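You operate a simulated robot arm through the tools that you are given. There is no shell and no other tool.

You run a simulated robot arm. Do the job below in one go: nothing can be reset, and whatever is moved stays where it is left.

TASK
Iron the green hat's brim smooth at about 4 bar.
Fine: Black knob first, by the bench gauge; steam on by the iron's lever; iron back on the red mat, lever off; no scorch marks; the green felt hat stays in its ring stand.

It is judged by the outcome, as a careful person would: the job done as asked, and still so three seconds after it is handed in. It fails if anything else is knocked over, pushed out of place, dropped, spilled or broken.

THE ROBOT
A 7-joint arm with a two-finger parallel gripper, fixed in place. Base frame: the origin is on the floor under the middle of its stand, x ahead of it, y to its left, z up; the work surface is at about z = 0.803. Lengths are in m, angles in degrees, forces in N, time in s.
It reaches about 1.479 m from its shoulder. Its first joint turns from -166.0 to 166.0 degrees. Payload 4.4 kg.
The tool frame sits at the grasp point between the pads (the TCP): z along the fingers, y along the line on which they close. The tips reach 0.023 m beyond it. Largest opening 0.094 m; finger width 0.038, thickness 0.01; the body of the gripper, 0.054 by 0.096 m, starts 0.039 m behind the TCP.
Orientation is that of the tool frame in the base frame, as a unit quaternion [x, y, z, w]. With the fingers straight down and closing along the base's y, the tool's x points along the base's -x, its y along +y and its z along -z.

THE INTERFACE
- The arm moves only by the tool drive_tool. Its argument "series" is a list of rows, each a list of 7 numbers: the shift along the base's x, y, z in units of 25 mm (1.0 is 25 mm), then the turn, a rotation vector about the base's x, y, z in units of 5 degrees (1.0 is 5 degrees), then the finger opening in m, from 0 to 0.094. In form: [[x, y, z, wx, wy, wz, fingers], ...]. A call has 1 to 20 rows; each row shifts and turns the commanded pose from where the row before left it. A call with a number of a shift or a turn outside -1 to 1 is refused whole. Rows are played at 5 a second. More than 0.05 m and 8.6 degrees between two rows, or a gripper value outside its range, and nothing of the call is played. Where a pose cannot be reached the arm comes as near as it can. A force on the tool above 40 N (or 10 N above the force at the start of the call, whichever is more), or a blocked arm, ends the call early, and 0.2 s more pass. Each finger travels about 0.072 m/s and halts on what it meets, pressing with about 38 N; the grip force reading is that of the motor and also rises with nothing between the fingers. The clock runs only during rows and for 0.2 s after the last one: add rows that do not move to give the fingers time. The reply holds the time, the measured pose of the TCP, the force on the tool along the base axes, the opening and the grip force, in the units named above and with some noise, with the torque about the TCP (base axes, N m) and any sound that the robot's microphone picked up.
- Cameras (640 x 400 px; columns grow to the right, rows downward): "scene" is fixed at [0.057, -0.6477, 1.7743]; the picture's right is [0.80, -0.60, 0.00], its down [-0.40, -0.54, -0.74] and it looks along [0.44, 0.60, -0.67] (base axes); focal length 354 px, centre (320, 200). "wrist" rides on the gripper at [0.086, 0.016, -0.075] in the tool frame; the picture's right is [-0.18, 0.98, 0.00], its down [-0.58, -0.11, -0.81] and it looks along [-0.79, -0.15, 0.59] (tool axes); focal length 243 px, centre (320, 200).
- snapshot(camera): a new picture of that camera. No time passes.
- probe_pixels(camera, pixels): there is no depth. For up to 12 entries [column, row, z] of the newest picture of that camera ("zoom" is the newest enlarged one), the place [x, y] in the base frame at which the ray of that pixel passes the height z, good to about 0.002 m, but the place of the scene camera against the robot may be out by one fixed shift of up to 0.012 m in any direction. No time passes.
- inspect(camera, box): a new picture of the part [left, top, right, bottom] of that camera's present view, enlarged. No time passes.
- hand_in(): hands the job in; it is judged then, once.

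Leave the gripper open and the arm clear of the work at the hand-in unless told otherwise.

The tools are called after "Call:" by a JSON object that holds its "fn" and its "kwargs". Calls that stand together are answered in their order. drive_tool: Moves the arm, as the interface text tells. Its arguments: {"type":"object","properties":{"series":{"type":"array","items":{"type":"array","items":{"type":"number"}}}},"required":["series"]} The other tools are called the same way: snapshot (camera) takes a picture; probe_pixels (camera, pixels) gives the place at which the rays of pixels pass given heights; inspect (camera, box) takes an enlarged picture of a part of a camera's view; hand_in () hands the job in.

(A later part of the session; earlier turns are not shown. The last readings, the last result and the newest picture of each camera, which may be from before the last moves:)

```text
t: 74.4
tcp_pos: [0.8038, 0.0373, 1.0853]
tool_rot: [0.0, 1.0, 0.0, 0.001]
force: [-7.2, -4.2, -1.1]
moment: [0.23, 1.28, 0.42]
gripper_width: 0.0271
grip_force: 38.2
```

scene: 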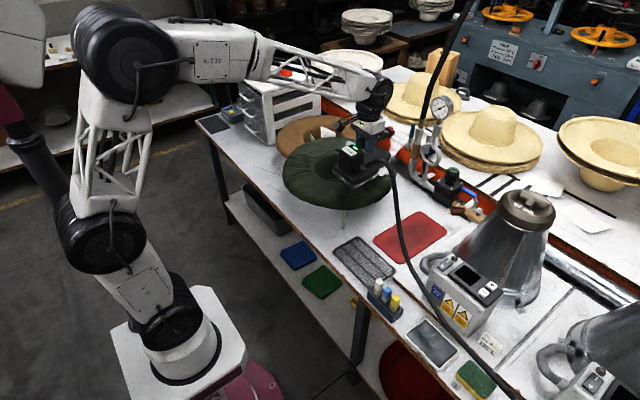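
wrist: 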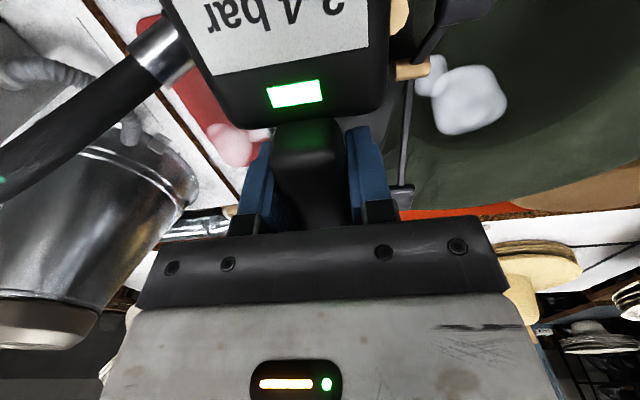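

Contact about 17 N with the load toward the inner/heel side, so the brim is higher near the hole. Before going on, I'll lift 4 cm and look at what this first pass did.

Call:
{"fn": "drive_tool", "kwargs": {"series": [[0.3, 0, 0.6, 0, 0, 0, 0], [0.5, -0.5, 1, 0, 0, 0, 0], [0.5, -1, 1, 0, 0, 0, 0], [0.5, -1, 1, 0, 0, 0, 0], [0.5, -1, 1, 0, 0, 0, 0]]}}

Call:
{"fn": "inspect", "kwargs": {"camera": "scene", "box": [270, 120, 410, 220]}}

Call:
{"fn": "snapshot", "kwargs": {"camera": "wrist"}}

```text
t: 75.6
tcp_pos: [0.8619, -0.0499, 1.1984]
tool_rot: [0.0, 1.0, 0.0, -0.001]
force: [1.0, -0.3, -19.1]
moment: [0.0, -0.1, 0.04]
gripper_width: 0.0268
grip_force: 37.6
```

```text
4.00 times, centred on (340, 170) of scene
```

zoom: 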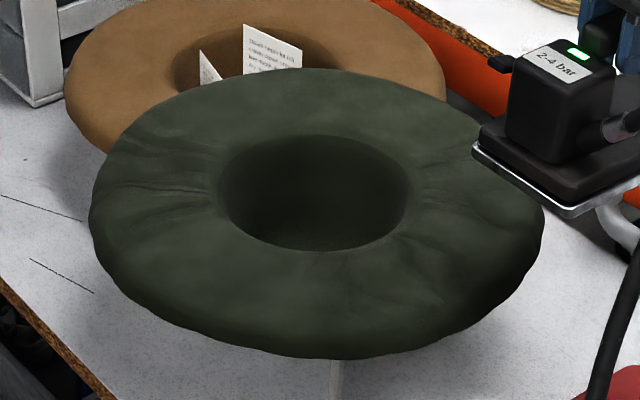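

```text
taken
```

wrist: 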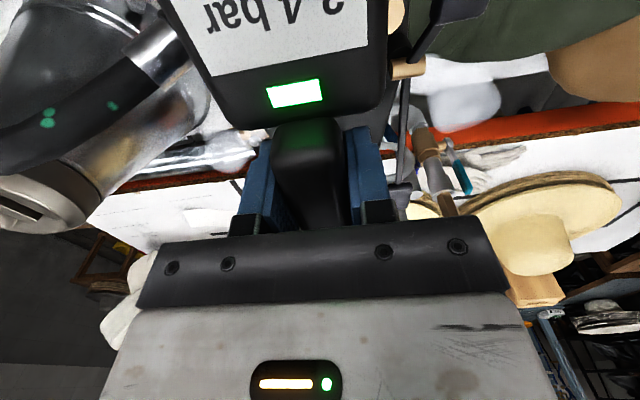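

The front of the brim is already visibly smoother where the iron went, no scorch, and the hat hasn't moved; wrinkles remain at left, right and back. I'll resume: back over the brim at φ≈300° and settle to z≈1.0855 while gliding.

Call:
{"fn": "drive_tool", "kwargs": {"series": [[-0.6, 0.8, -0.98, 0, 0, 0, 0], [-0.6, 0.8, -0.98, 0, 0, 0, 0], [-0.6, 0.8, -0.98, 0, 0, 0, 0], [-0.5, 0.8, -0.96, 0, 0, 0, 0], [0.4, 0.2, -0.25, 0, 0, 0, 0], [0.4, 0.25, -0.2, 0, 0, 0, 0], [0.4, 0.3, -0.1, 0, 0, 0, 0]]}}

```text
t: 77.2
tcp_pos: [0.8335, 0.0489, 1.0882]
tool_rot: [0.0, 1.0, 0.0, 0.0]
force: [0.3, 0.6, -17.6]
moment: [-0.01, -0.11, 0.0]
gripper_width: 0.0268
grip_force: 38.4
```

Just above contact. Continuing along the arc toward φ≈330° while lowering 2.5 mm.

Call:
{"fn": "drive_tool", "kwargs": {"series": [[0.3, 0.5, -0.08, 0, 0, 0, 0], [0.25, 0.5, -0.04, 0, 0, 0, 0]]}}

```text
t: 77.8
tcp_pos: [0.8489, 0.0724, 1.0851]
tool_rot: [0.0, 1.0, 0.0, 0.0]
force: [-2.0, -5.9, -2.3]
moment: [-0.26, 0.97, 0.35]
gripper_width: 0.0266
grip_force: 37.5
```

Contact force 15 N, but the moment says it only touches near the hole rim: the brim slopes down outward by roughly 10°. I'll lift 1.5 cm, tilt the iron 10° outward so the sole lies on the slope, and come down again while gliding counter-clockwise.

Call:
{"fn": "drive_tool", "kwargs": {"series": [[0.19, -0.14, 0.6, 0.643, 0.766, 0, 0], [0.19, -0.14, 0, 0.643, 0.766, 0, 0], [0.426, 0.565, -0.35, -0.167, 0.126, 0, 0], [0.364, 0.606, -0.25, -0.179, 0.108, 0, 0]]}}

```text
t: 78.8
tcp_pos: [0.8786, 0.0968, 1.0878]
tool_rot: [0.002, 0.996, 0.04, -0.075]
force: [-7.0, -6.7, 17.3]
moment: [-1.24, -1.13, -0.29]
gripper_width: 0.0272
grip_force: 38.3
```

Now it touches at the outer side first, so 10° is too much; the data fit a slope of about 3.5–4°. Lifting a few mm and reducing the tilt to 4°, still moving.

Call:
{"fn": "drive_tool", "kwargs": {"series": [[0, 0.35, 0.35, -0.32, -0.51, 0, 0], [-0.1, 0.37, 0, -0.32, -0.51, 0, 0], [0.1, 0.6, -0.2, -0.08, 0.02, 0, 0]]}}

```text
t: 79.6
tcp_pos: [0.8781, 0.1296, 1.0865]
tool_rot: [0.003, 0.999, 0.009, -0.033]
force: [0.5, 0.7, -17.8]
moment: [-0.01, -0.19, -0.03]
gripper_width: 0.0271
grip_force: 38.1
```

Tilt is now about 4° outward as intended; not yet in contact (z=1.0865). Continuing the glide, lowering 2 mm.

Call:
{"fn": "drive_tool", "kwargs": {"series": [[0.15, 0.6, -0.08, -0.08, 0.02, 0, 0], [0.08, 0.65, -0.04, -0.083, 0.01, 0, 0]]}}

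```text
t: 80.2
tcp_pos: [0.8841, 0.1609, 1.0829]
tool_rot: [0.002, 0.999, 0.003, -0.034]
force: [-0.2, 0.4, -17.1]
moment: [0.0, -0.23, 0.02]
gripper_width: 0.0267
grip_force: 38.0
```

Still free at z=1.083; going on and lowering another 2–3 mm.

Call:
{"fn": "drive_tool", "kwargs": {"series": [[0.08, 0.7, -0.08, -0.084, 0, 0, 0], [-0.05, 0.66, -0.06, -0.083, -0.007, 0, 0]]}}

```text
t: 80.8
tcp_pos: [0.8852, 0.1953, 1.082]
tool_rot: [0.003, 0.999, -0.005, -0.033]
force: [3.6, -6.1, 1.8]
moment: [-1.3, -0.07, 0.19]
gripper_width: 0.0271
grip_force: 37.7
```

Good contact (about 20 N) now centred near mid-brim (r≈0.12). Easing 1 mm and continuing counter-clockwise, 3 rows at a time.

Call:
{"fn": "drive_tool", "kwargs": {"series": [[-0.126, 0.647, 0.05, -0.082, -0.016, 0, 0], [-0.193, 0.631, 0, -0.08, -0.024, 0, 0], [-0.258, 0.607, 0, -0.077, -0.033, 0, 0]]}}

```text
t: 81.6
tcp_pos: [0.8698, 0.2414, 1.0811]
tool_rot: [0.003, 0.999, -0.015, -0.031]
force: [3.3, -4.5, -1.8]
moment: [-0.36, -0.09, 0.16]
gripper_width: 0.027
grip_force: 38.0
```

Contact ≈16 N, well balanced. Continuing.

Call:
{"fn": "drive_tool", "kwargs": {"series": [[-0.32, 0.577, 0.02, -0.073, -0.041, 0, 0], [-0.378, 0.541, 0, -0.069, -0.048, 0, 0], [-0.433, 0.498, 0, -0.063, -0.055, 0, 0]]}}

Call:
{"fn": "inspect", "kwargs": {"camera": "scene", "box": [260, 90, 420, 220]}}

```text
t: 82.4
tcp_pos: [0.8419, 0.2811, 1.0825]
tool_rot: [0.003, 0.999, -0.025, -0.026]
force: [0.5, 0.9, -15.8]
moment: [-0.08, -0.16, 0.08]
gripper_width: 0.0269
grip_force: 38.7
```

```text
3.08 times, centred on (340, 155) of scene
```

zoom: 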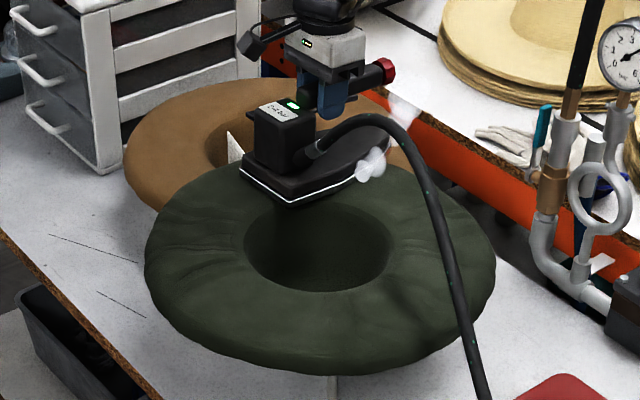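

Contact has become light (2 N) so I'll lower 1.5 mm. The cards standing in the brown hat are near this side; zooming in to check clearance.

Call:
{"fn": "inspect", "kwargs": {"camera": "scene", "box": [290, 95, 390, 165]}}

Call:
{"fn": "snapshot", "kwargs": {"camera": "wrist"}}

```text
5.71 times, centred on (340, 130) of scene
```

zoom: 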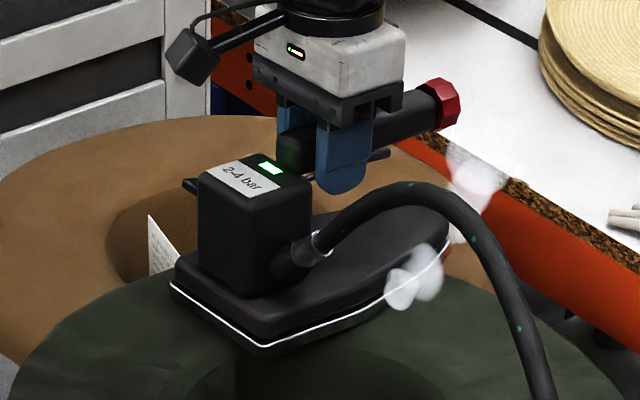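

```text
taken
```

wrist: 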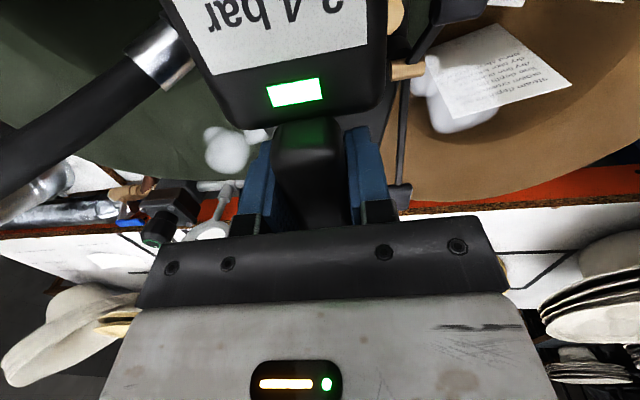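

Probing the card's corners in the wrist view at candidate heights.

Call:
{"fn": "probe_pixels", "kwargs": {"camera": "wrist", "pixels": [[455, 117, 0.9], [455, 117, 0.95], [455, 117, 1.0], [570, 83, 0.9], [570, 83, 0.95], [570, 83, 1.0], [500, 25, 0.9], [500, 25, 0.95], [428, 62, 0.9], [428, 62, 0.95], [412, 190, 0.9], [412, 190, 0.93]]}}

Call:
{"fn": "inspect", "kwargs": {"camera": "wrist", "box": [380, 0, 640, 210]}}

```text
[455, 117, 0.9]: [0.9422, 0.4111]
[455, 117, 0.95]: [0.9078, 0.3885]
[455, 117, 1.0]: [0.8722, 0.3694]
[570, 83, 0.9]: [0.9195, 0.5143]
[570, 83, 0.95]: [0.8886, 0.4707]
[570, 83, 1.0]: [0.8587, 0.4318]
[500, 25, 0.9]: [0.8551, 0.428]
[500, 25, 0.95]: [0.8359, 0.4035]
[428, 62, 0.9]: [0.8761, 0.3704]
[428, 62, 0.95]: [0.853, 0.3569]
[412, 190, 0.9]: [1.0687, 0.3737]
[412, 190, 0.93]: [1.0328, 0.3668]
```

```text
1.90 times, centred on (510, 105) of wrist
```

zoom: 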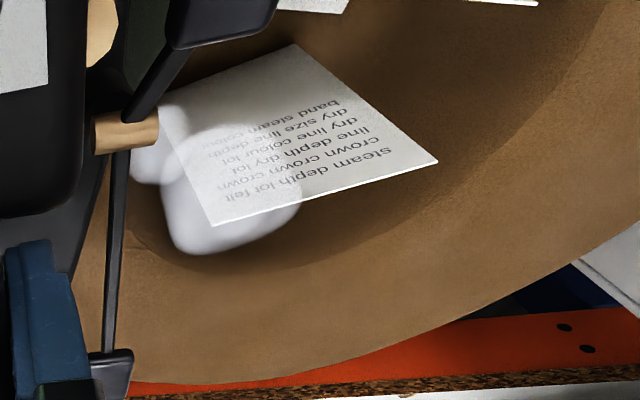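

The card's top edge is at z≈0.95–0.97, x≈0.88–0.91, y≥0.385: the sole stays at least 4 cm away from it. Continuing around, lowering 1.5 mm.

Call:
{"fn": "drive_tool", "kwargs": {"series": [[-0.482, 0.449, -0.06, -0.057, -0.061, 0, 0], [-0.527, 0.397, -0.02, -0.05, -0.067, 0, 0], [-0.565, 0.34, 0, -0.043, -0.072, 0, 0]]}}

```text
t: 83.2
tcp_pos: [0.8039, 0.3109, 1.0822]
tool_rot: [0.004, 0.999, -0.03, -0.016]
force: [0.3, 1.1, -15.3]
moment: [0.23, -0.34, -0.07]
gripper_width: 0.027
grip_force: 37.7
```

Light contact (3 N). Lowering 1.5 mm more and continuing.

Call:
{"fn": "drive_tool", "kwargs": {"series": [[-0.598, 0.279, -0.06, -0.035, -0.076, 0, 0], [-0.624, 0.215, 0, -0.027, -0.079, 0, 0], [-0.643, 0.148, 0, -0.019, -0.082, 0, 0]]}}

```text
t: 84.0
tcp_pos: [0.756, 0.3271, 1.08]
tool_rot: [0.005, 0.999, -0.034, -0.005]
force: [9.9, -1.1, 8.3]
moment: [0.33, 0.26, 0.03]
gripper_width: 0.0269
grip_force: 37.9
```

Contact 26 N, a bit firm; easing 1.5 mm and continuing around the back (φ 80°→98°).

Call:
{"fn": "drive_tool", "kwargs": {"series": [[-0.654, 0.081, 0.06, -0.01, -0.083, 0, 0], [-0.66, 0.011, 0, -0.001, -0.084, 0, 0], [-0.657, -0.057, 0, 0.007, -0.083, 0, 0]]}}

```text
t: 84.8
tcp_pos: [0.7071, 0.3286, 1.0814]
tool_rot: [0.004, 0.999, -0.035, 0.006]
force: [5.8, 0.4, 1.2]
moment: [0.67, 0.18, -0.12]
gripper_width: 0.0267
grip_force: 38.1
```

Contact ≈19 N, steady. Continuing φ 98°→116°.

Call:
{"fn": "drive_tool", "kwargs": {"series": [[-0.647, -0.126, 0.03, 0.016, -0.082, 0, 0], [-0.631, -0.193, 0, 0.024, -0.08, 0, 0], [-0.607, -0.258, 0, 0.033, -0.077, 0, 0]]}}

```text
t: 85.6
tcp_pos: [0.6592, 0.315, 1.0817]
tool_rot: [0.004, 0.999, -0.033, 0.015]
force: [-1.2, -1.0, -12.6]
moment: [0.04, 0.38, 0.02]
gripper_width: 0.0269
grip_force: 38.6
```

Contact ≈6 N. Lowering 1 mm, continuing φ 116°→134°.

Call:
{"fn": "drive_tool", "kwargs": {"series": [[-0.577, -0.32, -0.04, 0.041, -0.073, 0, 0], [-0.541, -0.378, 0, 0.048, -0.069, 0, 0], [-0.498, -0.433, 0, 0.055, -0.063, 0, 0]]}}

Call:
{"fn": "inspect", "kwargs": {"camera": "scene", "box": [260, 90, 420, 220]}}

```text
t: 86.4
tcp_pos: [0.6178, 0.2863, 1.0809]
tool_rot: [0.006, 0.999, -0.025, 0.025]
force: [2.0, 2.7, 3.2]
moment: [0.24, 0.73, -0.05]
gripper_width: 0.0268
grip_force: 37.9
```

```text
3.08 times, centred on (340, 155) of scene
```

zoom: 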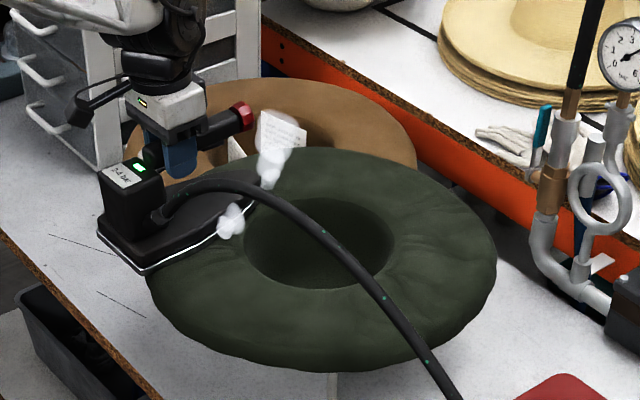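

Contact ≈21 N. The back half looks smooth; wrinkles remain on the right-front (410,250) and at left where the iron is heading. Continuing φ 134°→152°.

Call:
{"fn": "drive_tool", "kwargs": {"series": [[-0.449, -0.482, 0.04, 0.061, -0.057, 0, 0], [-0.397, -0.527, 0, 0.067, -0.05, 0, 0], [-0.34, -0.565, 0, 0.072, -0.043, 0, 0]]}}

```text
t: 87.2
tcp_pos: [0.588, 0.2482, 1.0824]
tool_rot: [0.006, 0.999, -0.017, 0.031]
force: [-0.5, 1.1, -13.6]
moment: [0.23, 0.25, -0.12]
gripper_width: 0.0271
grip_force: 38.0
```

Contact ≈5 N. Lowering 1 mm, continuing φ 152°→170°.

Call:
{"fn": "drive_tool", "kwargs": {"series": [[-0.279, -0.598, -0.04, 0.076, -0.035, 0, 0], [-0.215, -0.624, 0, 0.079, -0.027, 0, 0], [-0.148, -0.643, 0, 0.082, -0.019, 0, 0]]}}

```text
t: 88.0
tcp_pos: [0.5726, 0.2018, 1.083]
tool_rot: [0.006, 0.999, -0.005, 0.035]
force: [-1.4, 3.7, -8.9]
moment: [0.23, 0.53, -0.24]
gripper_width: 0.0271
grip_force: 38.1
```

Contact ≈9 N, good. Continuing φ 170°→188°.

Call:
{"fn": "drive_tool", "kwargs": {"series": [[-0.081, -0.654, -0.02, 0.083, -0.01, 0, 0], [-0.011, -0.66, 0, 0.084, -0.001, 0, 0], [0.057, -0.657, 0, 0.083, 0.007, 0, 0]]}}

```text
t: 88.8
tcp_pos: [0.573, 0.1519, 1.0826]
tool_rot: [0.007, 0.999, 0.006, 0.038]
force: [2.4, 18.8, 34.6]
moment: [0.64, 0.63, -0.25]
gripper_width: 0.0267
grip_force: 38.1
```

A firm spot: contact about 52 N. Easing up 3.5 mm while moving on.

Call:
{"fn": "drive_tool", "kwargs": {"series": [[0.126, -0.647, 0.14, 0.082, 0.016, 0, 0]]}}

```text
t: 89.2
tcp_pos: [0.5763, 0.135, 1.0818]
tool_rot: [0.007, 0.999, 0.008, 0.033]
force: [-1.2, 9.7, 6.2]
moment: [0.58, 0.87, -0.25]
gripper_width: 0.0268
grip_force: 38.3
```

Down to about 24 N. Easing another 1.5 mm, φ 194°→206°.

Call:
{"fn": "drive_tool", "kwargs": {"series": [[0.193, -0.631, 0.06, 0.08, 0.024, 0, 0], [0.258, -0.607, 0, 0.077, 0.033, 0, 0]]}}

```text
t: 89.8
tcp_pos: [0.5863, 0.1034, 1.0828]
tool_rot: [0.007, 0.999, 0.015, 0.031]
force: [0.4, -0.7, -17.9]
moment: [-0.06, -0.05, 0.03]
gripper_width: 0.0267
grip_force: 38.0
```

Contact lost now. Checking the hat's position quickly, then lowering 1.5 mm.

Call:
{"fn": "inspect", "kwargs": {"camera": "scene", "box": [260, 90, 420, 240]}}

Call:
{"fn": "drive_tool", "kwargs": {"series": [[0.32, -0.577, -0.06, 0.073, 0.041, 0, 0], [0.378, -0.541, -0.02, 0.069, 0.048, 0, 0]]}}

```text
2.67 times, centred on (340, 165) of scene
```

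zoom: 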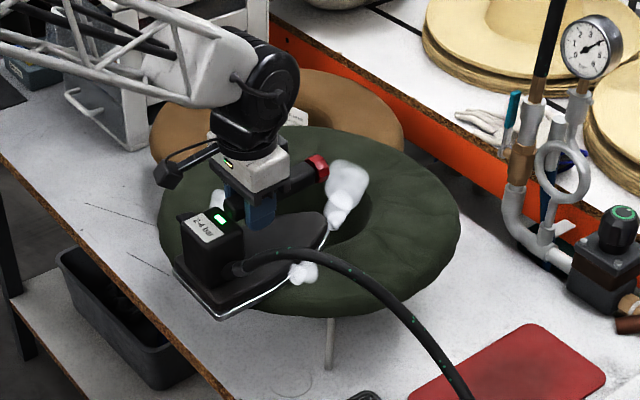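

```text
t: 90.4
tcp_pos: [0.6047, 0.0756, 1.0833]
tool_rot: [0.008, 0.999, 0.021, 0.027]
force: [0.3, 0.0, -18.3]
moment: [-0.05, -0.06, 0.0]
gripper_width: 0.027
grip_force: 38.2
```

Still free at z=1.083; hat is where it was. Lowering 2 mm more, φ 218°→230°.

Call:
{"fn": "drive_tool", "kwargs": {"series": [[0.433, -0.498, -0.06, 0.063, 0.055, 0, 0], [0.482, -0.449, -0.04, 0.057, 0.061, 0, 0]]}}

```text
t: 91.0
tcp_pos: [0.6274, 0.0517, 1.0817]
tool_rot: [0.008, 0.999, 0.027, 0.023]
force: [-1.4, 1.9, -11.1]
moment: [0.04, 0.3, -0.13]
gripper_width: 0.027
grip_force: 38.2
```

Contact ≈7 N. Continuing φ 230°→248°.

Call:
{"fn": "drive_tool", "kwargs": {"series": [[0.527, -0.397, -0.02, 0.05, 0.067, 0, 0], [0.565, -0.34, 0, 0.043, 0.072, 0, 0], [0.598, -0.279, 0, 0.035, 0.076, 0, 0]]}}

```text
t: 91.8
tcp_pos: [0.6686, 0.0273, 1.0816]
tool_rot: [0.008, 0.999, 0.034, 0.013]
force: [-9.1, 5.1, 8.4]
moment: [-0.39, 1.26, -0.34]
gripper_width: 0.027
grip_force: 38.2
```

Contact ≈26 N; easing 1 mm, φ 248°→266°.

Call:
{"fn": "drive_tool", "kwargs": {"series": [[0.624, -0.215, 0.05, 0.027, 0.079, 0, 0], [0.643, -0.148, 0, 0.019, 0.082, 0, 0], [0.654, -0.081, 0, 0.01, 0.083, 0, 0]]}}

```text
t: 92.6
tcp_pos: [0.7174, 0.0147, 1.0822]
tool_rot: [0.009, 0.999, 0.034, 0.003]
force: [0.4, -0.1, -17.7]
moment: [-0.12, -0.12, -0.01]
gripper_width: 0.0269
grip_force: 38.0
```

Contact lost again after easing; brim unevenness is ±1–2 mm. Lowering 1.2 mm and going on φ 266°→284° with a small yaw trim.

Call:
{"fn": "drive_tool", "kwargs": {"series": [[0.66, -0.011, -0.05, 0.001, 0.084, 0.05, 0], [0.657, 0.057, -0.02, -0.007, 0.083, 0.05, 0], [0.647, 0.126, 0, -0.016, 0.082, 0.05, 0]]}}

```text
t: 93.4
tcp_pos: [0.7672, 0.0195, 1.0809]
tool_rot: [0.002, 0.999, 0.034, -0.007]
force: [-10.4, -1.9, 14.1]
moment: [-1.09, -1.01, -0.34]
gripper_width: 0.027
grip_force: 38.0
```

Contact ≈32 N; easing 1.2 mm, φ 284°→302°.

Call:
{"fn": "drive_tool", "kwargs": {"series": [[0.631, 0.193, 0.05, -0.024, 0.08, 0, 0], [0.607, 0.258, 0.01, -0.033, 0.077, 0, 0]]}}

```text
t: 94.0
tcp_pos: [0.7992, 0.0322, 1.0825]
tool_rot: [0.003, 0.999, 0.032, -0.015]
force: [-10.1, -7.8, 16.2]
moment: [-1.15, 0.0, -0.15]
gripper_width: 0.027
grip_force: 38.2
```

Still 34 N here (slightly higher part). Easing 2 mm more, φ 296°→308°.

Call:
{"fn": "drive_tool", "kwargs": {"series": [[0.577, 0.32, 0.08, -0.041, 0.073, 0, 0], [0.541, 0.378, 0, -0.048, 0.069, 0, 0]]}}

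```text
t: 94.6
tcp_pos: [0.8256, 0.0493, 1.0833]
tool_rot: [0.003, 0.999, 0.027, -0.022]
force: [-3.2, -3.3, -7.8]
moment: [-0.65, -0.48, -0.28]
gripper_width: 0.027
grip_force: 38.0
```

Contact ≈10 N, nice. Continuing φ 308°→326°.

Call:
{"fn": "drive_tool", "kwargs": {"series": [[0.498, 0.433, -0.01, -0.055, 0.063, 0, 0], [0.449, 0.482, 0, -0.061, 0.057, 0, 0], [0.397, 0.527, 0, -0.067, 0.05, 0, 0]]}}

```text
t: 95.4
tcp_pos: [0.8583, 0.0835, 1.0842]
tool_rot: [0.004, 0.999, 0.02, -0.029]
force: [-2.6, -5.8, -4.8]
moment: [-0.85, -0.76, -0.36]
gripper_width: 0.0269
grip_force: 38.0
```

Contact ≈13 N. Continuing φ 326°→350°.

Call:
{"fn": "drive_tool", "kwargs": {"series": [[0.34, 0.565, -0.02, -0.072, 0.043, 0, 0], [0.279, 0.598, -0.02, -0.076, 0.035, 0, 0], [0.215, 0.624, -0.02, -0.079, 0.027, 0, 0], [0.148, 0.643, 0, -0.082, 0.019, 0, 0]]}}

```text
t: 96.4
tcp_pos: [0.8829, 0.1467, 1.0818]
tool_rot: [0.004, 0.999, 0.006, -0.035]
force: [0.2, -6.9, 1.4]
moment: [-0.9, -1.26, -0.32]
gripper_width: 0.0269
grip_force: 38.0
```

Contact ≈20 N. Continuing to φ≈14°, then I'll lift off and inspect the whole brim.

Call:
{"fn": "drive_tool", "kwargs": {"series": [[0.081, 0.654, 0, -0.083, 0.01, 0, 0], [0.011, 0.66, 0, -0.084, 0.001, 0, 0], [-0.057, 0.657, 0, -0.083, -0.007, 0, 0], [-0.126, 0.647, 0.3, -0.082, -0.016, 0, 0], [0, 0, 1, 0, 0, 0, 0], [0, 0, 1, 0, 0, 0, 0], [0.5, -1, 1, 0, 0, 0, 0], [0.5, -1, 0.5, 0, 0, 0, 0], [0.5, -1, 0, 0, 0, 0, 0], [0.5, -1, 0, 0, 0, 0, 0], [0.5, -1, 0, 0, 0, 0, 0], [0.3, -1, 0, 0, 0, 0, 0], [0, -1, 0, 0, 0, 0, 0], [0, -1, 0, 0, 0, 0, 0], [0, -1, 0, 0, 0, 0, 0]]}}

Call:
{"fn": "inspect", "kwargs": {"camera": "scene", "box": [270, 120, 410, 220]}}

Call:
{"fn": "snapshot", "kwargs": {"camera": "scene"}}

```text
t: 99.6
tcp_pos: [0.9526, -0.0135, 1.1775]
tool_rot: [0.004, 0.999, -0.008, -0.033]
force: [-0.5, 0.9, -18.1]
moment: [0.02, -0.24, -0.03]
gripper_width: 0.027
grip_force: 37.7
```

```text
4.00 times, centred on (340, 170) of scene
```

zoom: 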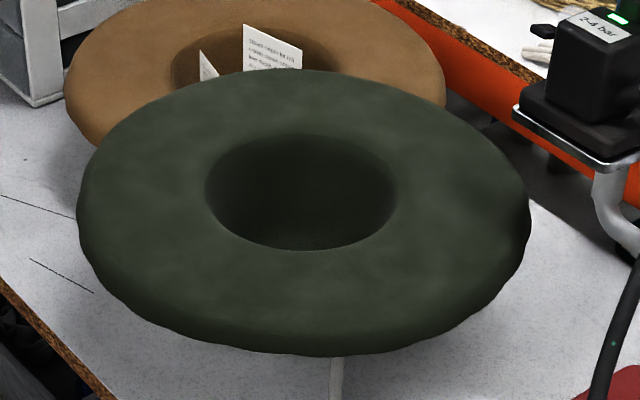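

```text
taken
```

scene: 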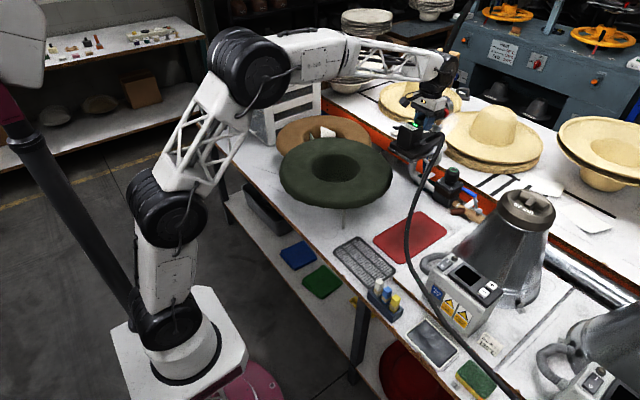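

The brim looks smooth all around now, no scorch marks. The hat seems to have slid about 1 cm within its stand; let me look closer at the brim and stand.

Call:
{"fn": "inspect", "kwargs": {"camera": "scene", "box": [275, 130, 345, 215]}}

Call:
{"fn": "inspect", "kwargs": {"camera": "scene", "box": [335, 130, 405, 215]}}

Call:
{"fn": "inspect", "kwargs": {"camera": "scene", "box": [290, 190, 400, 250]}}

Call:
{"fn": "snapshot", "kwargs": {"camera": "wrist"}}

```text
4.71 times, centred on (310, 172) of scene
```

zoom: 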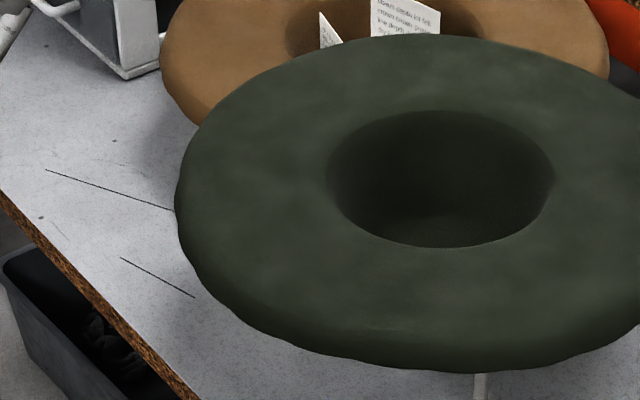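

```text
4.71 times, centred on (370, 172) of scene
```

zoom: 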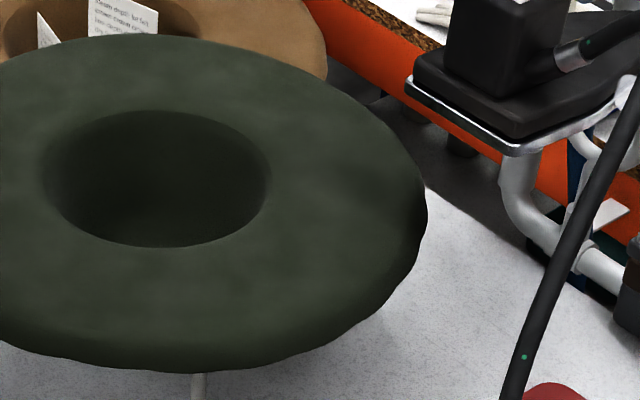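

```text
5.82 times, centred on (345, 220) of scene
```

zoom: 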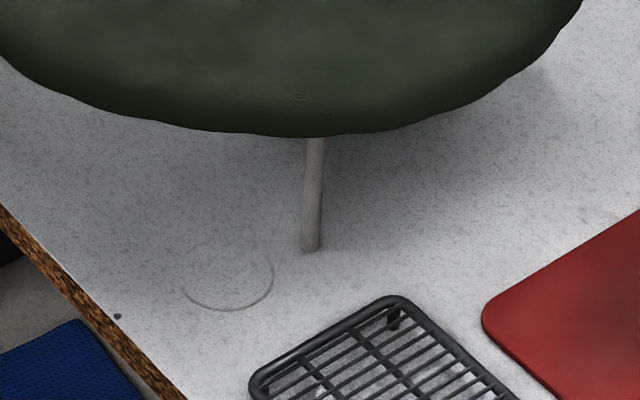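

```text
taken
```

wrist: 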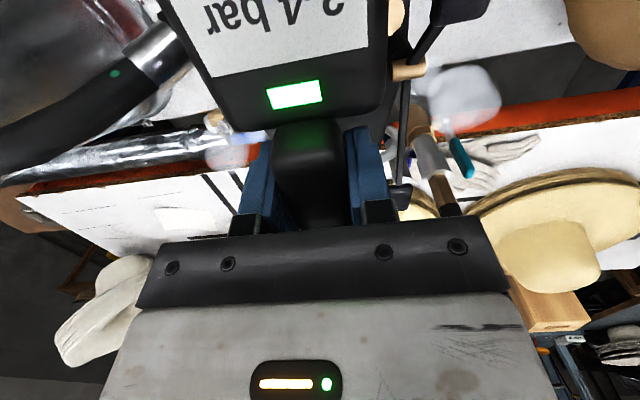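

Mostly smooth; there's maybe a small rough spot at the front outer edge around (341,203). Zooming in there and in other parts.

Call:
{"fn": "inspect", "kwargs": {"camera": "scene", "box": [320, 190, 364, 216]}}

Call:
{"fn": "inspect", "kwargs": {"camera": "scene", "box": [278, 160, 322, 200]}}

Call:
{"fn": "inspect", "kwargs": {"camera": "scene", "box": [300, 132, 380, 162]}}

Call:
{"fn": "inspect", "kwargs": {"camera": "scene", "box": [350, 150, 400, 200]}}

```text
14.55 times, centred on (342, 203) of scene
```

zoom: 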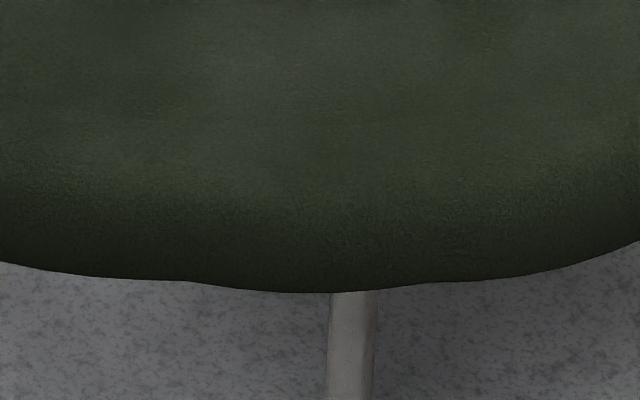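

```text
10.00 times, centred on (300, 180) of scene
```

zoom: 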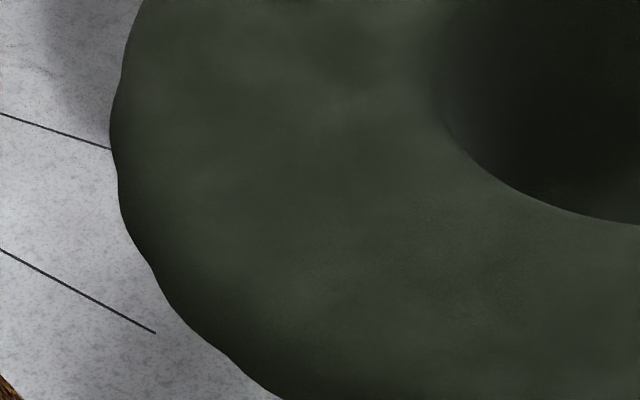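

```text
8.00 times, centred on (340, 147) of scene
```

zoom: 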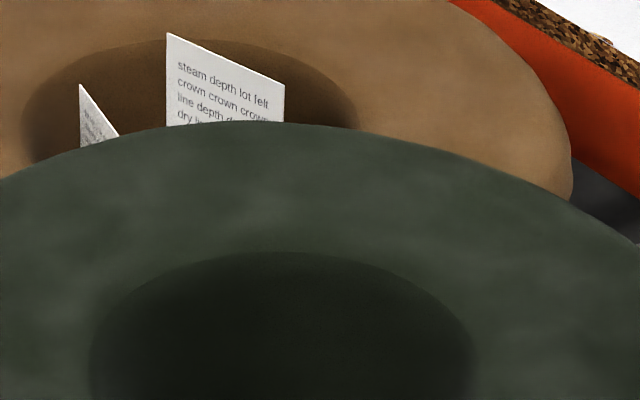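

```text
8.00 times, centred on (375, 175) of scene
```

zoom: 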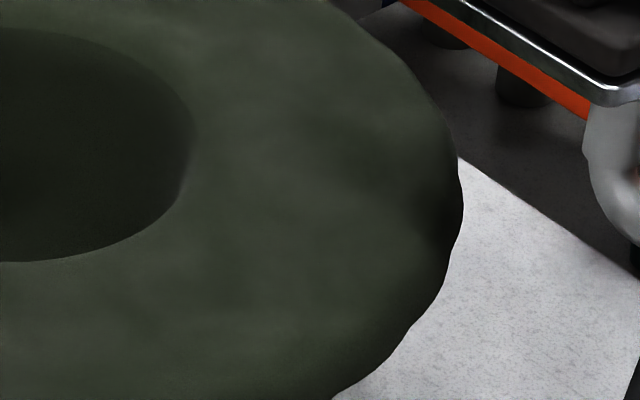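

No wrinkles or scorch visible from here. I'll swing the iron (held high) to a spot from which the wrist camera sees the hat beside the iron, removing the 4° tilt on the way, for a second check.

Call:
{"fn": "drive_tool", "kwargs": {"series": [[0, 0, 0.9, 0, 0, 0, 0], [0, 0, 0.9, 0, 0, 0, 0], [-0.95, -0.13, 0.1, 0.013, -0.054, 0.0064, 0], [-0.95, -0.13, 0.1, 0.013, -0.054, 0.0064, 0], [-0.95, -0.13, 0.1, 0.013, -0.054, 0.0064, 0], [-0.95, -0.13, 0.1, 0.013, -0.054, 0.0064, 0], [-0.95, -0.13, 0.1, 0.013, -0.054, 0.0064, 0], [-0.95, -0.13, 0.1, 0.013, -0.054, 0.0064, 0], [-0.95, -0.13, 0.1, 0.013, -0.054, 0.0064, 0], [-0.95, -0.13, 0.1, 0.013, -0.054, 0.0064, 0], [-0.95, -0.13, 0.1, 0.013, -0.054, 0.0064, 0], [-0.95, -0.13, 0.1, 0.013, -0.054, 0.0064, 0], [-0.95, -0.13, 0.1, 0.013, -0.054, 0.0064, 0], [-0.95, -0.13, 0.1, 0.013, -0.054, 0.0064, 0], [-0.95, -0.13, 0.1, 0.013, -0.054, 0.0064, 0], [-0.95, -0.13, 0.1, 0.013, -0.054, 0.0064, 0], [0, 0, 0, 0, 0, 0, 0]]}}

Call:
{"fn": "snapshot", "kwargs": {"camera": "wrist"}}

Call:
{"fn": "snapshot", "kwargs": {"camera": "scene"}}

```text
t: 103.2
tcp_pos: [0.6166, -0.0593, 1.2578]
tool_rot: [0.0, 1.0, 0.0, 0.0]
force: [-0.5, 1.2, -17.9]
moment: [0.01, -0.18, 0.01]
gripper_width: 0.0271
grip_force: 37.7
```

```text
taken
```

wrist: 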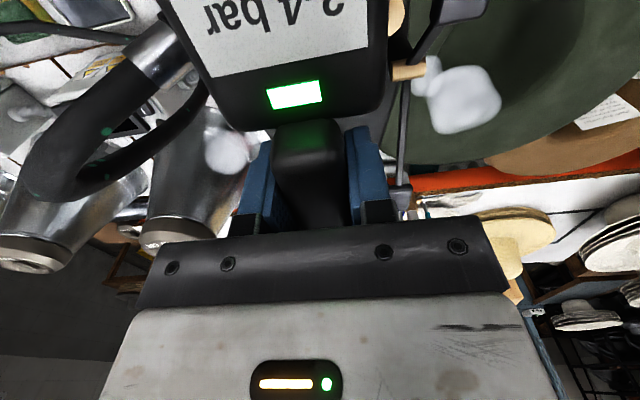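

```text
taken
```

scene: 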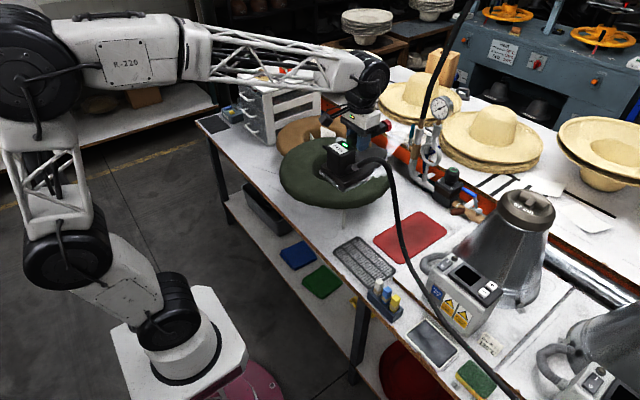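

The hat's right part is in view at (400–640, 0–160); zooming.

Call:
{"fn": "inspect", "kwargs": {"camera": "wrist", "box": [400, 0, 640, 150]}}

Call:
{"fn": "inspect", "kwargs": {"camera": "scene", "box": [270, 110, 410, 225]}}

```text
2.67 times, centred on (520, 75) of wrist
```

zoom: 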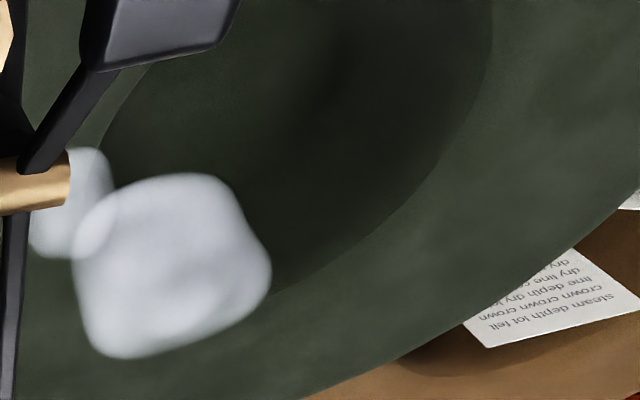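

```text
3.48 times, centred on (340, 168) of scene
```

zoom: 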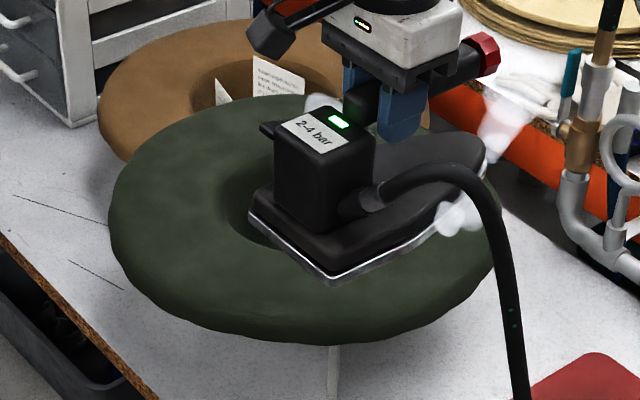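

The back of the brim is smooth as well. Now bringing the iron back: high over to the mat position (0.8295,-0.144), then down to z≈1.05 first.

Call:
{"fn": "drive_tool", "kwargs": {"series": [[0.946, -0.377, -0.1, 0, 0, 0, 0], [0.946, -0.377, -0.1, 0, 0, 0, 0], [0.946, -0.377, -0.1, 0, 0, 0, 0], [0.946, -0.377, -0.1, 0, 0, 0, 0], [0.946, -0.377, -0.1, 0, 0, 0, 0], [0.946, -0.377, -0.1, 0, 0, 0, 0], [0.946, -0.377, -0.1, 0, 0, 0, 0], [0.946, -0.377, -0.1, 0, 0, 0, 0], [0.946, -0.377, -0.1, 0, 0, 0, 0], [0, 0, -0.9, 0, 0, 0, 0], [0, 0, -0.9, 0, 0, 0, 0], [0, 0, -0.9, 0, 0, 0, 0], [0, 0, -0.9, 0, 0, 0, 0], [0, 0, -0.9, 0, 0, 0, 0], [0, 0, -0.9, 0, 0, 0, 0], [0, 0, -0.9, 0, 0, 0, 0], [0, 0, -0.9, 0, 0, 0, 0], [0, 0, 0, 0, 0, 0, 0]]}}

Call:
{"fn": "inspect", "kwargs": {"camera": "scene", "box": [360, 170, 460, 270]}}

```text
t: 107.0
tcp_pos: [0.8302, -0.1446, 1.0552]
tool_rot: [0.0, 1.0, 0.0, -0.001]
force: [0.0, 0.2, -17.2]
moment: [0.0, -0.12, 0.0]
gripper_width: 0.0271
grip_force: 38.3
```

```text
4.00 times, centred on (410, 220) of scene
```

zoom: 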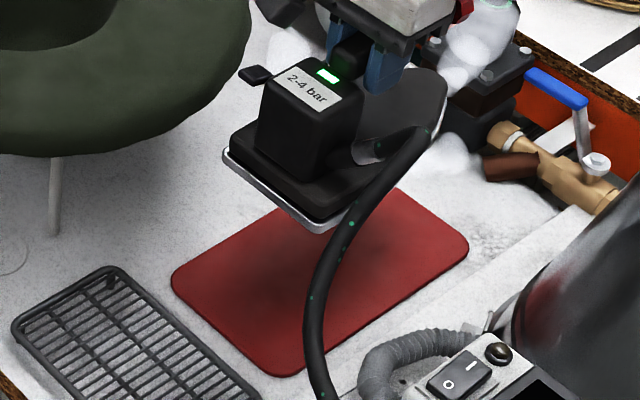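

The iron is above its mat. Lowering to about 1 cm above, then slowly to contact.

Call:
{"fn": "drive_tool", "kwargs": {"series": [[0, 0, -0.85, 0, 0, 0, 0], [0, 0, -0.85, 0, 0, 0, 0], [0, 0, -0.85, 0, 0, 0, 0], [0, 0, -0.85, 0, 0, 0, 0], [0, 0, -0.85, 0, 0, 0, 0], [0, 0, -0.75, 0, 0, 0, 0], [0, 0, -0.2, 0, 0, 0, 0], [0, 0, -0.15, 0, 0, 0, 0], [0, 0, 0, 0, 0, 0, 0]]}}

Call:
{"fn": "inspect", "kwargs": {"camera": "scene", "box": [360, 185, 460, 270]}}

```text
t: 109.0
tcp_pos: [0.83, -0.1439, 0.9223]
tool_rot: [0.0, 1.0, 0.0, -0.001]
force: [0.6, -0.8, -17.3]
moment: [0.01, -0.15, -0.01]
gripper_width: 0.0269
grip_force: 38.2
```

```text
4.71 times, centred on (410, 228) of scene
```

zoom: 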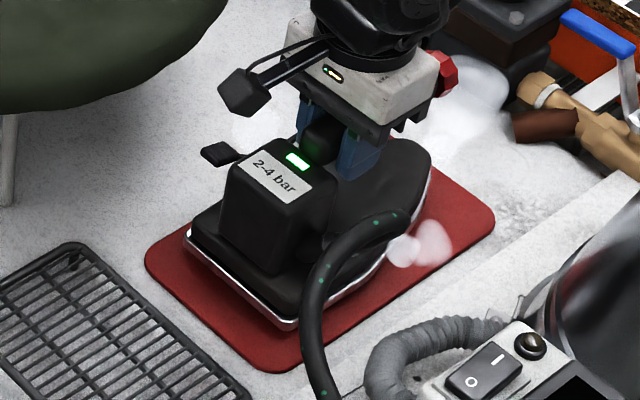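

Nearly down. Lowering in 2 mm steps to contact.

Call:
{"fn": "drive_tool", "kwargs": {"series": [[0, 0, -0.1, 0, 0, 0, 0], [0, 0, -0.1, 0, 0, 0, 0], [0, 0, -0.08, 0, 0, 0, 0], [0, 0, 0, 0, 0, 0, 0]]}}

```text
t: 110.0
tcp_pos: [0.8297, -0.144, 0.9133]
tool_rot: [0.001, 1.0, -0.001, -0.001]
force: [0.8, -0.1, -17.8]
moment: [0.02, -0.13, 0.04]
gripper_width: 0.0267
grip_force: 38.4
```

Not touching yet; a little further.

Call:
{"fn": "drive_tool", "kwargs": {"series": [[0, 0, -0.06, 0, 0, 0, 0], [0, 0, -0.06, 0, 0, 0, 0], [0, 0, 0, 0, 0, 0, 0]]}}

```text
t: 110.8
tcp_pos: [0.8301, -0.144, 0.9118]
tool_rot: [0.001, 1.0, 0.0, -0.001]
force: [-2.1, -0.4, -15.4]
moment: [0.09, 0.23, 0.12]
gripper_width: 0.0268
grip_force: 38.2
```

First touch (Fz easing). One more millimetre, then I release slowly.

Call:
{"fn": "drive_tool", "kwargs": {"series": [[0, 0, -0.06, 0, 0, 0, 0], [0, 0, -0.04, 0, 0, 0, 0], [0, 0, 0, 0, 0, 0, 0]]}}

```text
t: 111.6
tcp_pos: [0.8296, -0.1443, 0.9108]
tool_rot: [0.0, 1.0, 0.0, 0.0]
force: [-19.6, -0.1, 24.1]
moment: [0.16, 0.59, 0.1]
gripper_width: 0.0269
grip_force: 37.8
```

Fully seated (pressing). I ease up 1.5 mm and open the fingers to 0.045 m.

Call:
{"fn": "drive_tool", "kwargs": {"series": [[0, 0, 0.06, 0, 0, 0, 0], [0, 0, 0, 0, 0, 0, 0.03], [0, 0, 0, 0, 0, 0, 0.038], [0, 0, 0, 0, 0, 0, 0.045], [0, 0, 0, 0, 0, 0, 0.045]]}}

Call:
{"fn": "snapshot", "kwargs": {"camera": "wrist"}}

Call:
{"fn": "inspect", "kwargs": {"camera": "scene", "box": [360, 185, 460, 270]}}

```text
t: 112.8
tcp_pos: [0.83, -0.1438, 0.9091]
tool_rot: [0.0, 1.0, 0.0, -0.002]
force: [0.3, 0.3, -0.4]
moment: [-0.02, -0.04, -0.04]
gripper_width: 0.0448
grip_force: 0.0
```

```text
taken
```

wrist: 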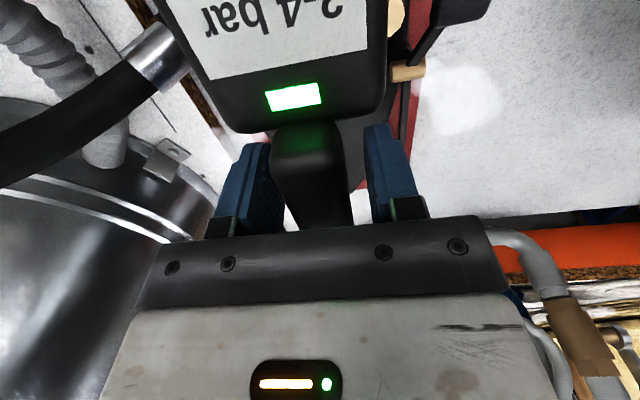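

```text
4.71 times, centred on (410, 228) of scene
```

zoom: 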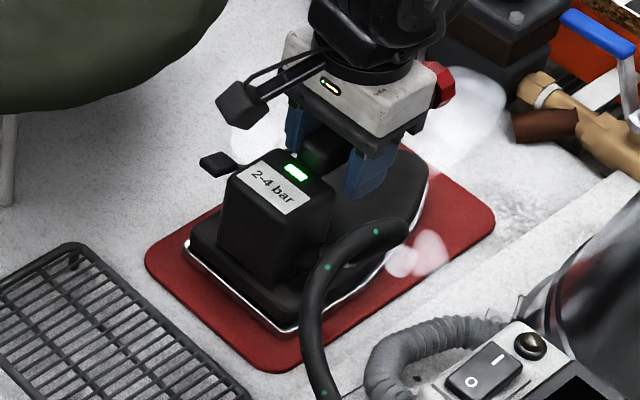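

The iron stands on the mat and is released. Next: lever off via the rear paddle. I rise straight up off the handle first.

Call:
{"fn": "drive_tool", "kwargs": {"series": [[0, 0, 0.6, 0, 0, 0, 0.045], [0, 0, 0.9, 0, 0, 0, 0.045], [0, 0, 0.9, 0, 0, 0, 0.045], [0, 0, 0.9, 0, 0, 0, 0.045], [0, 0, 0.9, 0, 0, 0, 0.045], [0, 0, 0.9, 0, 0, 0, 0.045], [0, 0, 0, 0, 0, 0, 0.045]]}}

Call:
{"fn": "inspect", "kwargs": {"camera": "scene", "box": [365, 190, 445, 265]}}

Call:
{"fn": "snapshot", "kwargs": {"camera": "wrist"}}

```text
t: 114.4
tcp_pos: [0.8308, -0.1434, 1.0388]
tool_rot: [0.001, 1.0, -0.001, -0.001]
force: [0.7, -0.1, 0.2]
moment: [0.01, -0.04, -0.02]
gripper_width: 0.0448
grip_force: 0.0
```

```text
5.33 times, centred on (405, 228) of scene
```

zoom: 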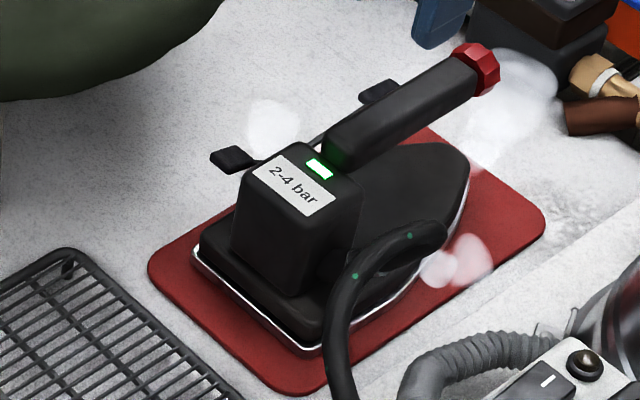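

```text
taken
```

wrist: 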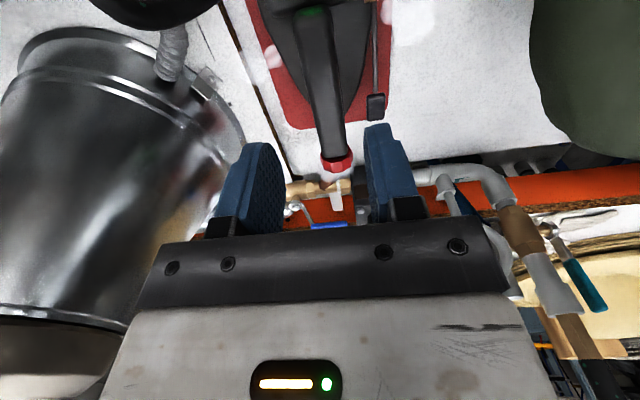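

The iron rests flat within the mat. Now to yaw 90° with closed fingers above the rear paddle (≈0.772,-0.078), staying high.

Call:
{"fn": "drive_tool", "kwargs": {"series": [[-0.13, 0.15, 0, 0, 0, 1, 0.03], [-0.13, 0.15, 0, 0, 0, 1, 0.01], [-0.13, 0.15, 0, 0, 0, 1, 0], [-0.13, 0.15, 0, 0, 0, 1, 0], [-0.13, 0.15, 0, 0, 0, 1, 0], [-0.13, 0.15, 0, 0, 0, 1, 0], [-0.13, 0.15, 0, 0, 0, 1, 0], [-0.13, 0.15, 0, 0, 0, 1, 0], [-0.13, 0.15, 0, 0, 0, 1, 0], [-0.13, 0.15, 0, 0, 0, 1, 0], [-0.13, 0.15, 0, 0, 0, 1, 0], [-0.13, 0.15, 0, 0, 0, 1, 0], [-0.13, 0.15, 0, 0, 0, 1, 0], [-0.13, 0.15, 0, 0, 0, 1, 0], [-0.13, 0.15, 0, 0, 0, 1, 0], [-0.13, 0.15, 0, 0, 0, 1, 0], [-0.13, 0.15, 0, 0, 0, 1, 0], [-0.13, 0.15, 0, 0, 0, 1, 0], [0, 0, 0, 0, 0, 0, 0]]}}

Call:
{"fn": "snapshot", "kwargs": {"camera": "wrist"}}

Call:
{"fn": "inspect", "kwargs": {"camera": "wrist", "box": [200, 0, 480, 175]}}

Call:
{"fn": "inspect", "kwargs": {"camera": "scene", "box": [340, 150, 450, 265]}}

```text
t: 118.4
tcp_pos: [0.7721, -0.0753, 1.0392]
tool_rot: [0.707, -0.707, 0.001, 0.001]
force: [0.5, -0.5, -0.1]
moment: [0.01, 0.0, 0.0]
gripper_width: 0.0002
grip_force: 38.3
```

```text
taken
```

wrist: 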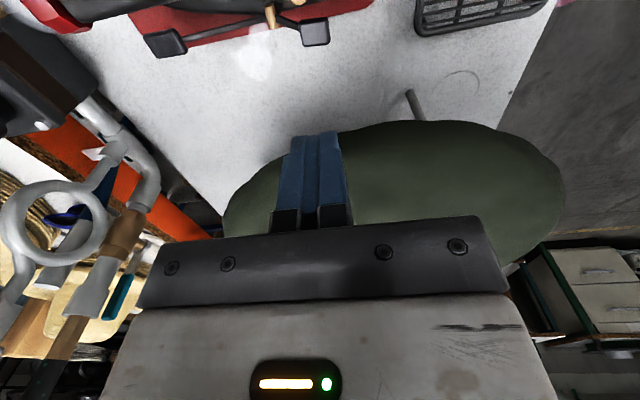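

```text
2.29 times, centred on (340, 88) of wrist
```

zoom: 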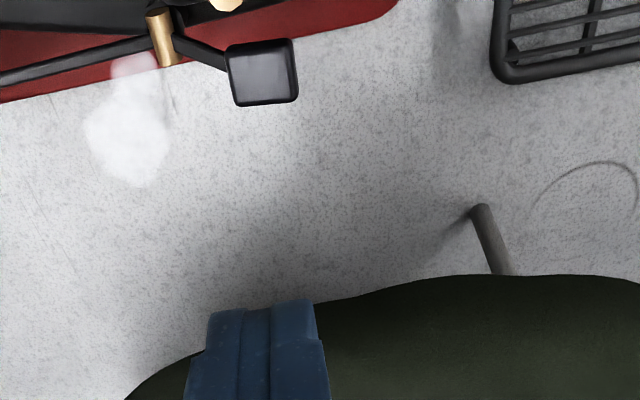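

```text
3.48 times, centred on (395, 208) of scene
```

zoom: 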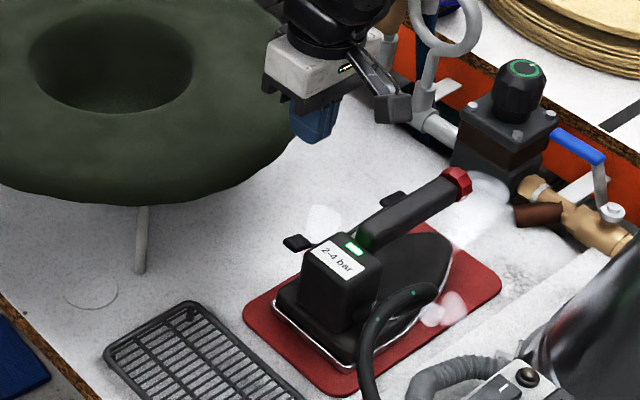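

The rear paddle is at (315,31) in the wrist view and (388,220) in the scene. Triangulating.

Call:
{"fn": "probe_pixels", "kwargs": {"camera": "wrist", "pixels": [[314.7, 31.3, 0.86], [314.7, 31.3, 0.87], [314.7, 31.3, 0.88], [314.7, 31.3, 0.89], [314.7, 31.3, 0.9], [301, 24, 0.88], [329, 40, 0.88]]}}

Call:
{"fn": "inspect", "kwargs": {"camera": "scene", "box": [375, 205, 415, 235]}}

Call:
{"fn": "snapshot", "kwargs": {"camera": "scene"}}

Call:
{"fn": "probe_pixels", "kwargs": {"camera": "scene", "pixels": [[388.3, 220.3, 0.86], [388.3, 220.3, 0.87], [388.3, 220.3, 0.88], [388.3, 220.3, 0.89], [388.3, 220.3, 0.9]]}}

```text
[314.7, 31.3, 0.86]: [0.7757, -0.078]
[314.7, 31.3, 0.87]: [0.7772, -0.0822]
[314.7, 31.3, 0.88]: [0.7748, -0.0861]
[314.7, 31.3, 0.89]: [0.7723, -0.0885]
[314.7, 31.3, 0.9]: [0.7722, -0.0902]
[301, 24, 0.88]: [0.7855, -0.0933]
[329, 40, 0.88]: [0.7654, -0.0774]
```

```text
13.33 times, centred on (395, 220) of scene
```

zoom: 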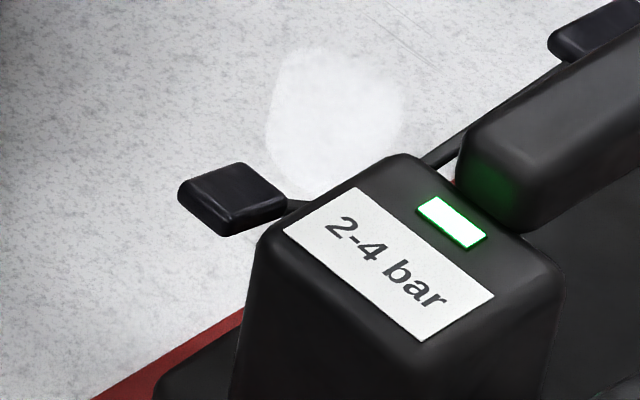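

```text
taken
```

scene: 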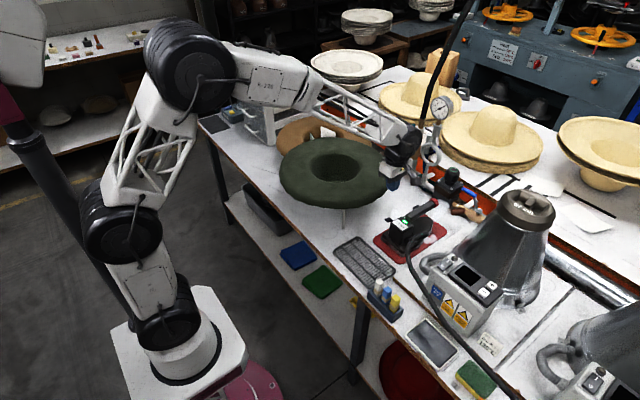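

```text
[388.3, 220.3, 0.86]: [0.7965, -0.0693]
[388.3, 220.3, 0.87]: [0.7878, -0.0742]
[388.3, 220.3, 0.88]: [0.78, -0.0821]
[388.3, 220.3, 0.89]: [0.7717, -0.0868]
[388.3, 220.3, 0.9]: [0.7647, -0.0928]
```

Rear paddle (lever on) is at about (0.777,-0.083), z≈0.872. Before going down beside it, I check where the hat's brim edge is relative to the hand.

Call:
{"fn": "probe_pixels", "kwargs": {"camera": "wrist", "pixels": [[360, 126, 0.946], [360, 126, 0.935], [380, 123, 0.946], [270, 158, 0.946], [345, 130, 0.946], [420, 121, 0.946]]}}

```text
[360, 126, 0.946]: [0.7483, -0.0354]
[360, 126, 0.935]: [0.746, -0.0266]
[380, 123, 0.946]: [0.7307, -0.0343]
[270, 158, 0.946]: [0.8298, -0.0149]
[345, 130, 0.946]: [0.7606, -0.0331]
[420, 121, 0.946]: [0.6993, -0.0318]
```

The brim edge is at y≈-0.034, so the hand (to y≈-0.05) passes clear. Descending over the rear paddle, then pressing slowly.

Call:
{"fn": "drive_tool", "kwargs": {"series": [[0.15, -0.08, -0.8, 0, 0, 0, 0], [0, 0, -0.8, 0, 0, 0, 0], [0, 0, -0.8, 0, 0, 0, 0], [0, 0, -0.8, 0, 0, 0, 0], [0, 0, -0.8, 0, 0, 0, 0], [0, 0, -0.6, 0, 0, 0, 0], [0, 0, -0.4, 0, 0, 0, 0], [0, 0, -0.2, 0, 0, 0, 0], [0, 0, 0, 0, 0, 0, 0]]}}

Call:
{"fn": "inspect", "kwargs": {"camera": "scene", "box": [360, 180, 440, 245]}}

Call:
{"fn": "snapshot", "kwargs": {"camera": "wrist"}}

```text
t: 119.9
tcp_pos: [0.7787, -0.0763, 0.9264]
tool_rot: [0.707, -0.707, 0.004, -0.002]
force: [-1.8, 1.0, 12.7]
moment: [0.54, 0.02, 0.02]
gripper_width: 0.0002
grip_force: 38.0
stopped in row 7: the force on the tool passed its limit at 62 N (the readings are from after the stop); the commanded pose is now the measured one
```

```text
6.15 times, centred on (400, 212) of scene
```

zoom: 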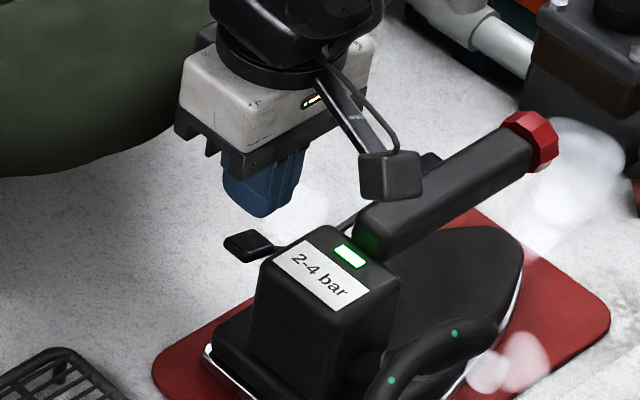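

```text
taken
```

wrist: 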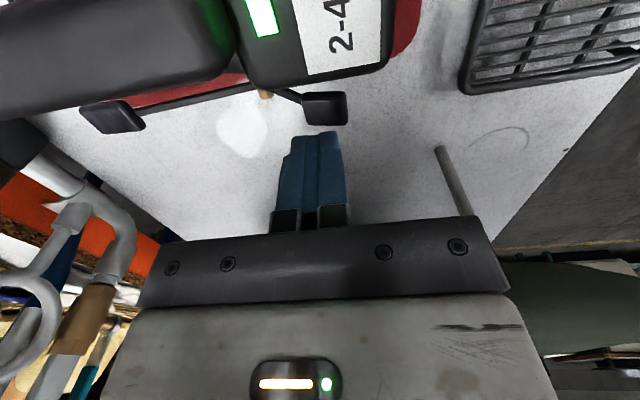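

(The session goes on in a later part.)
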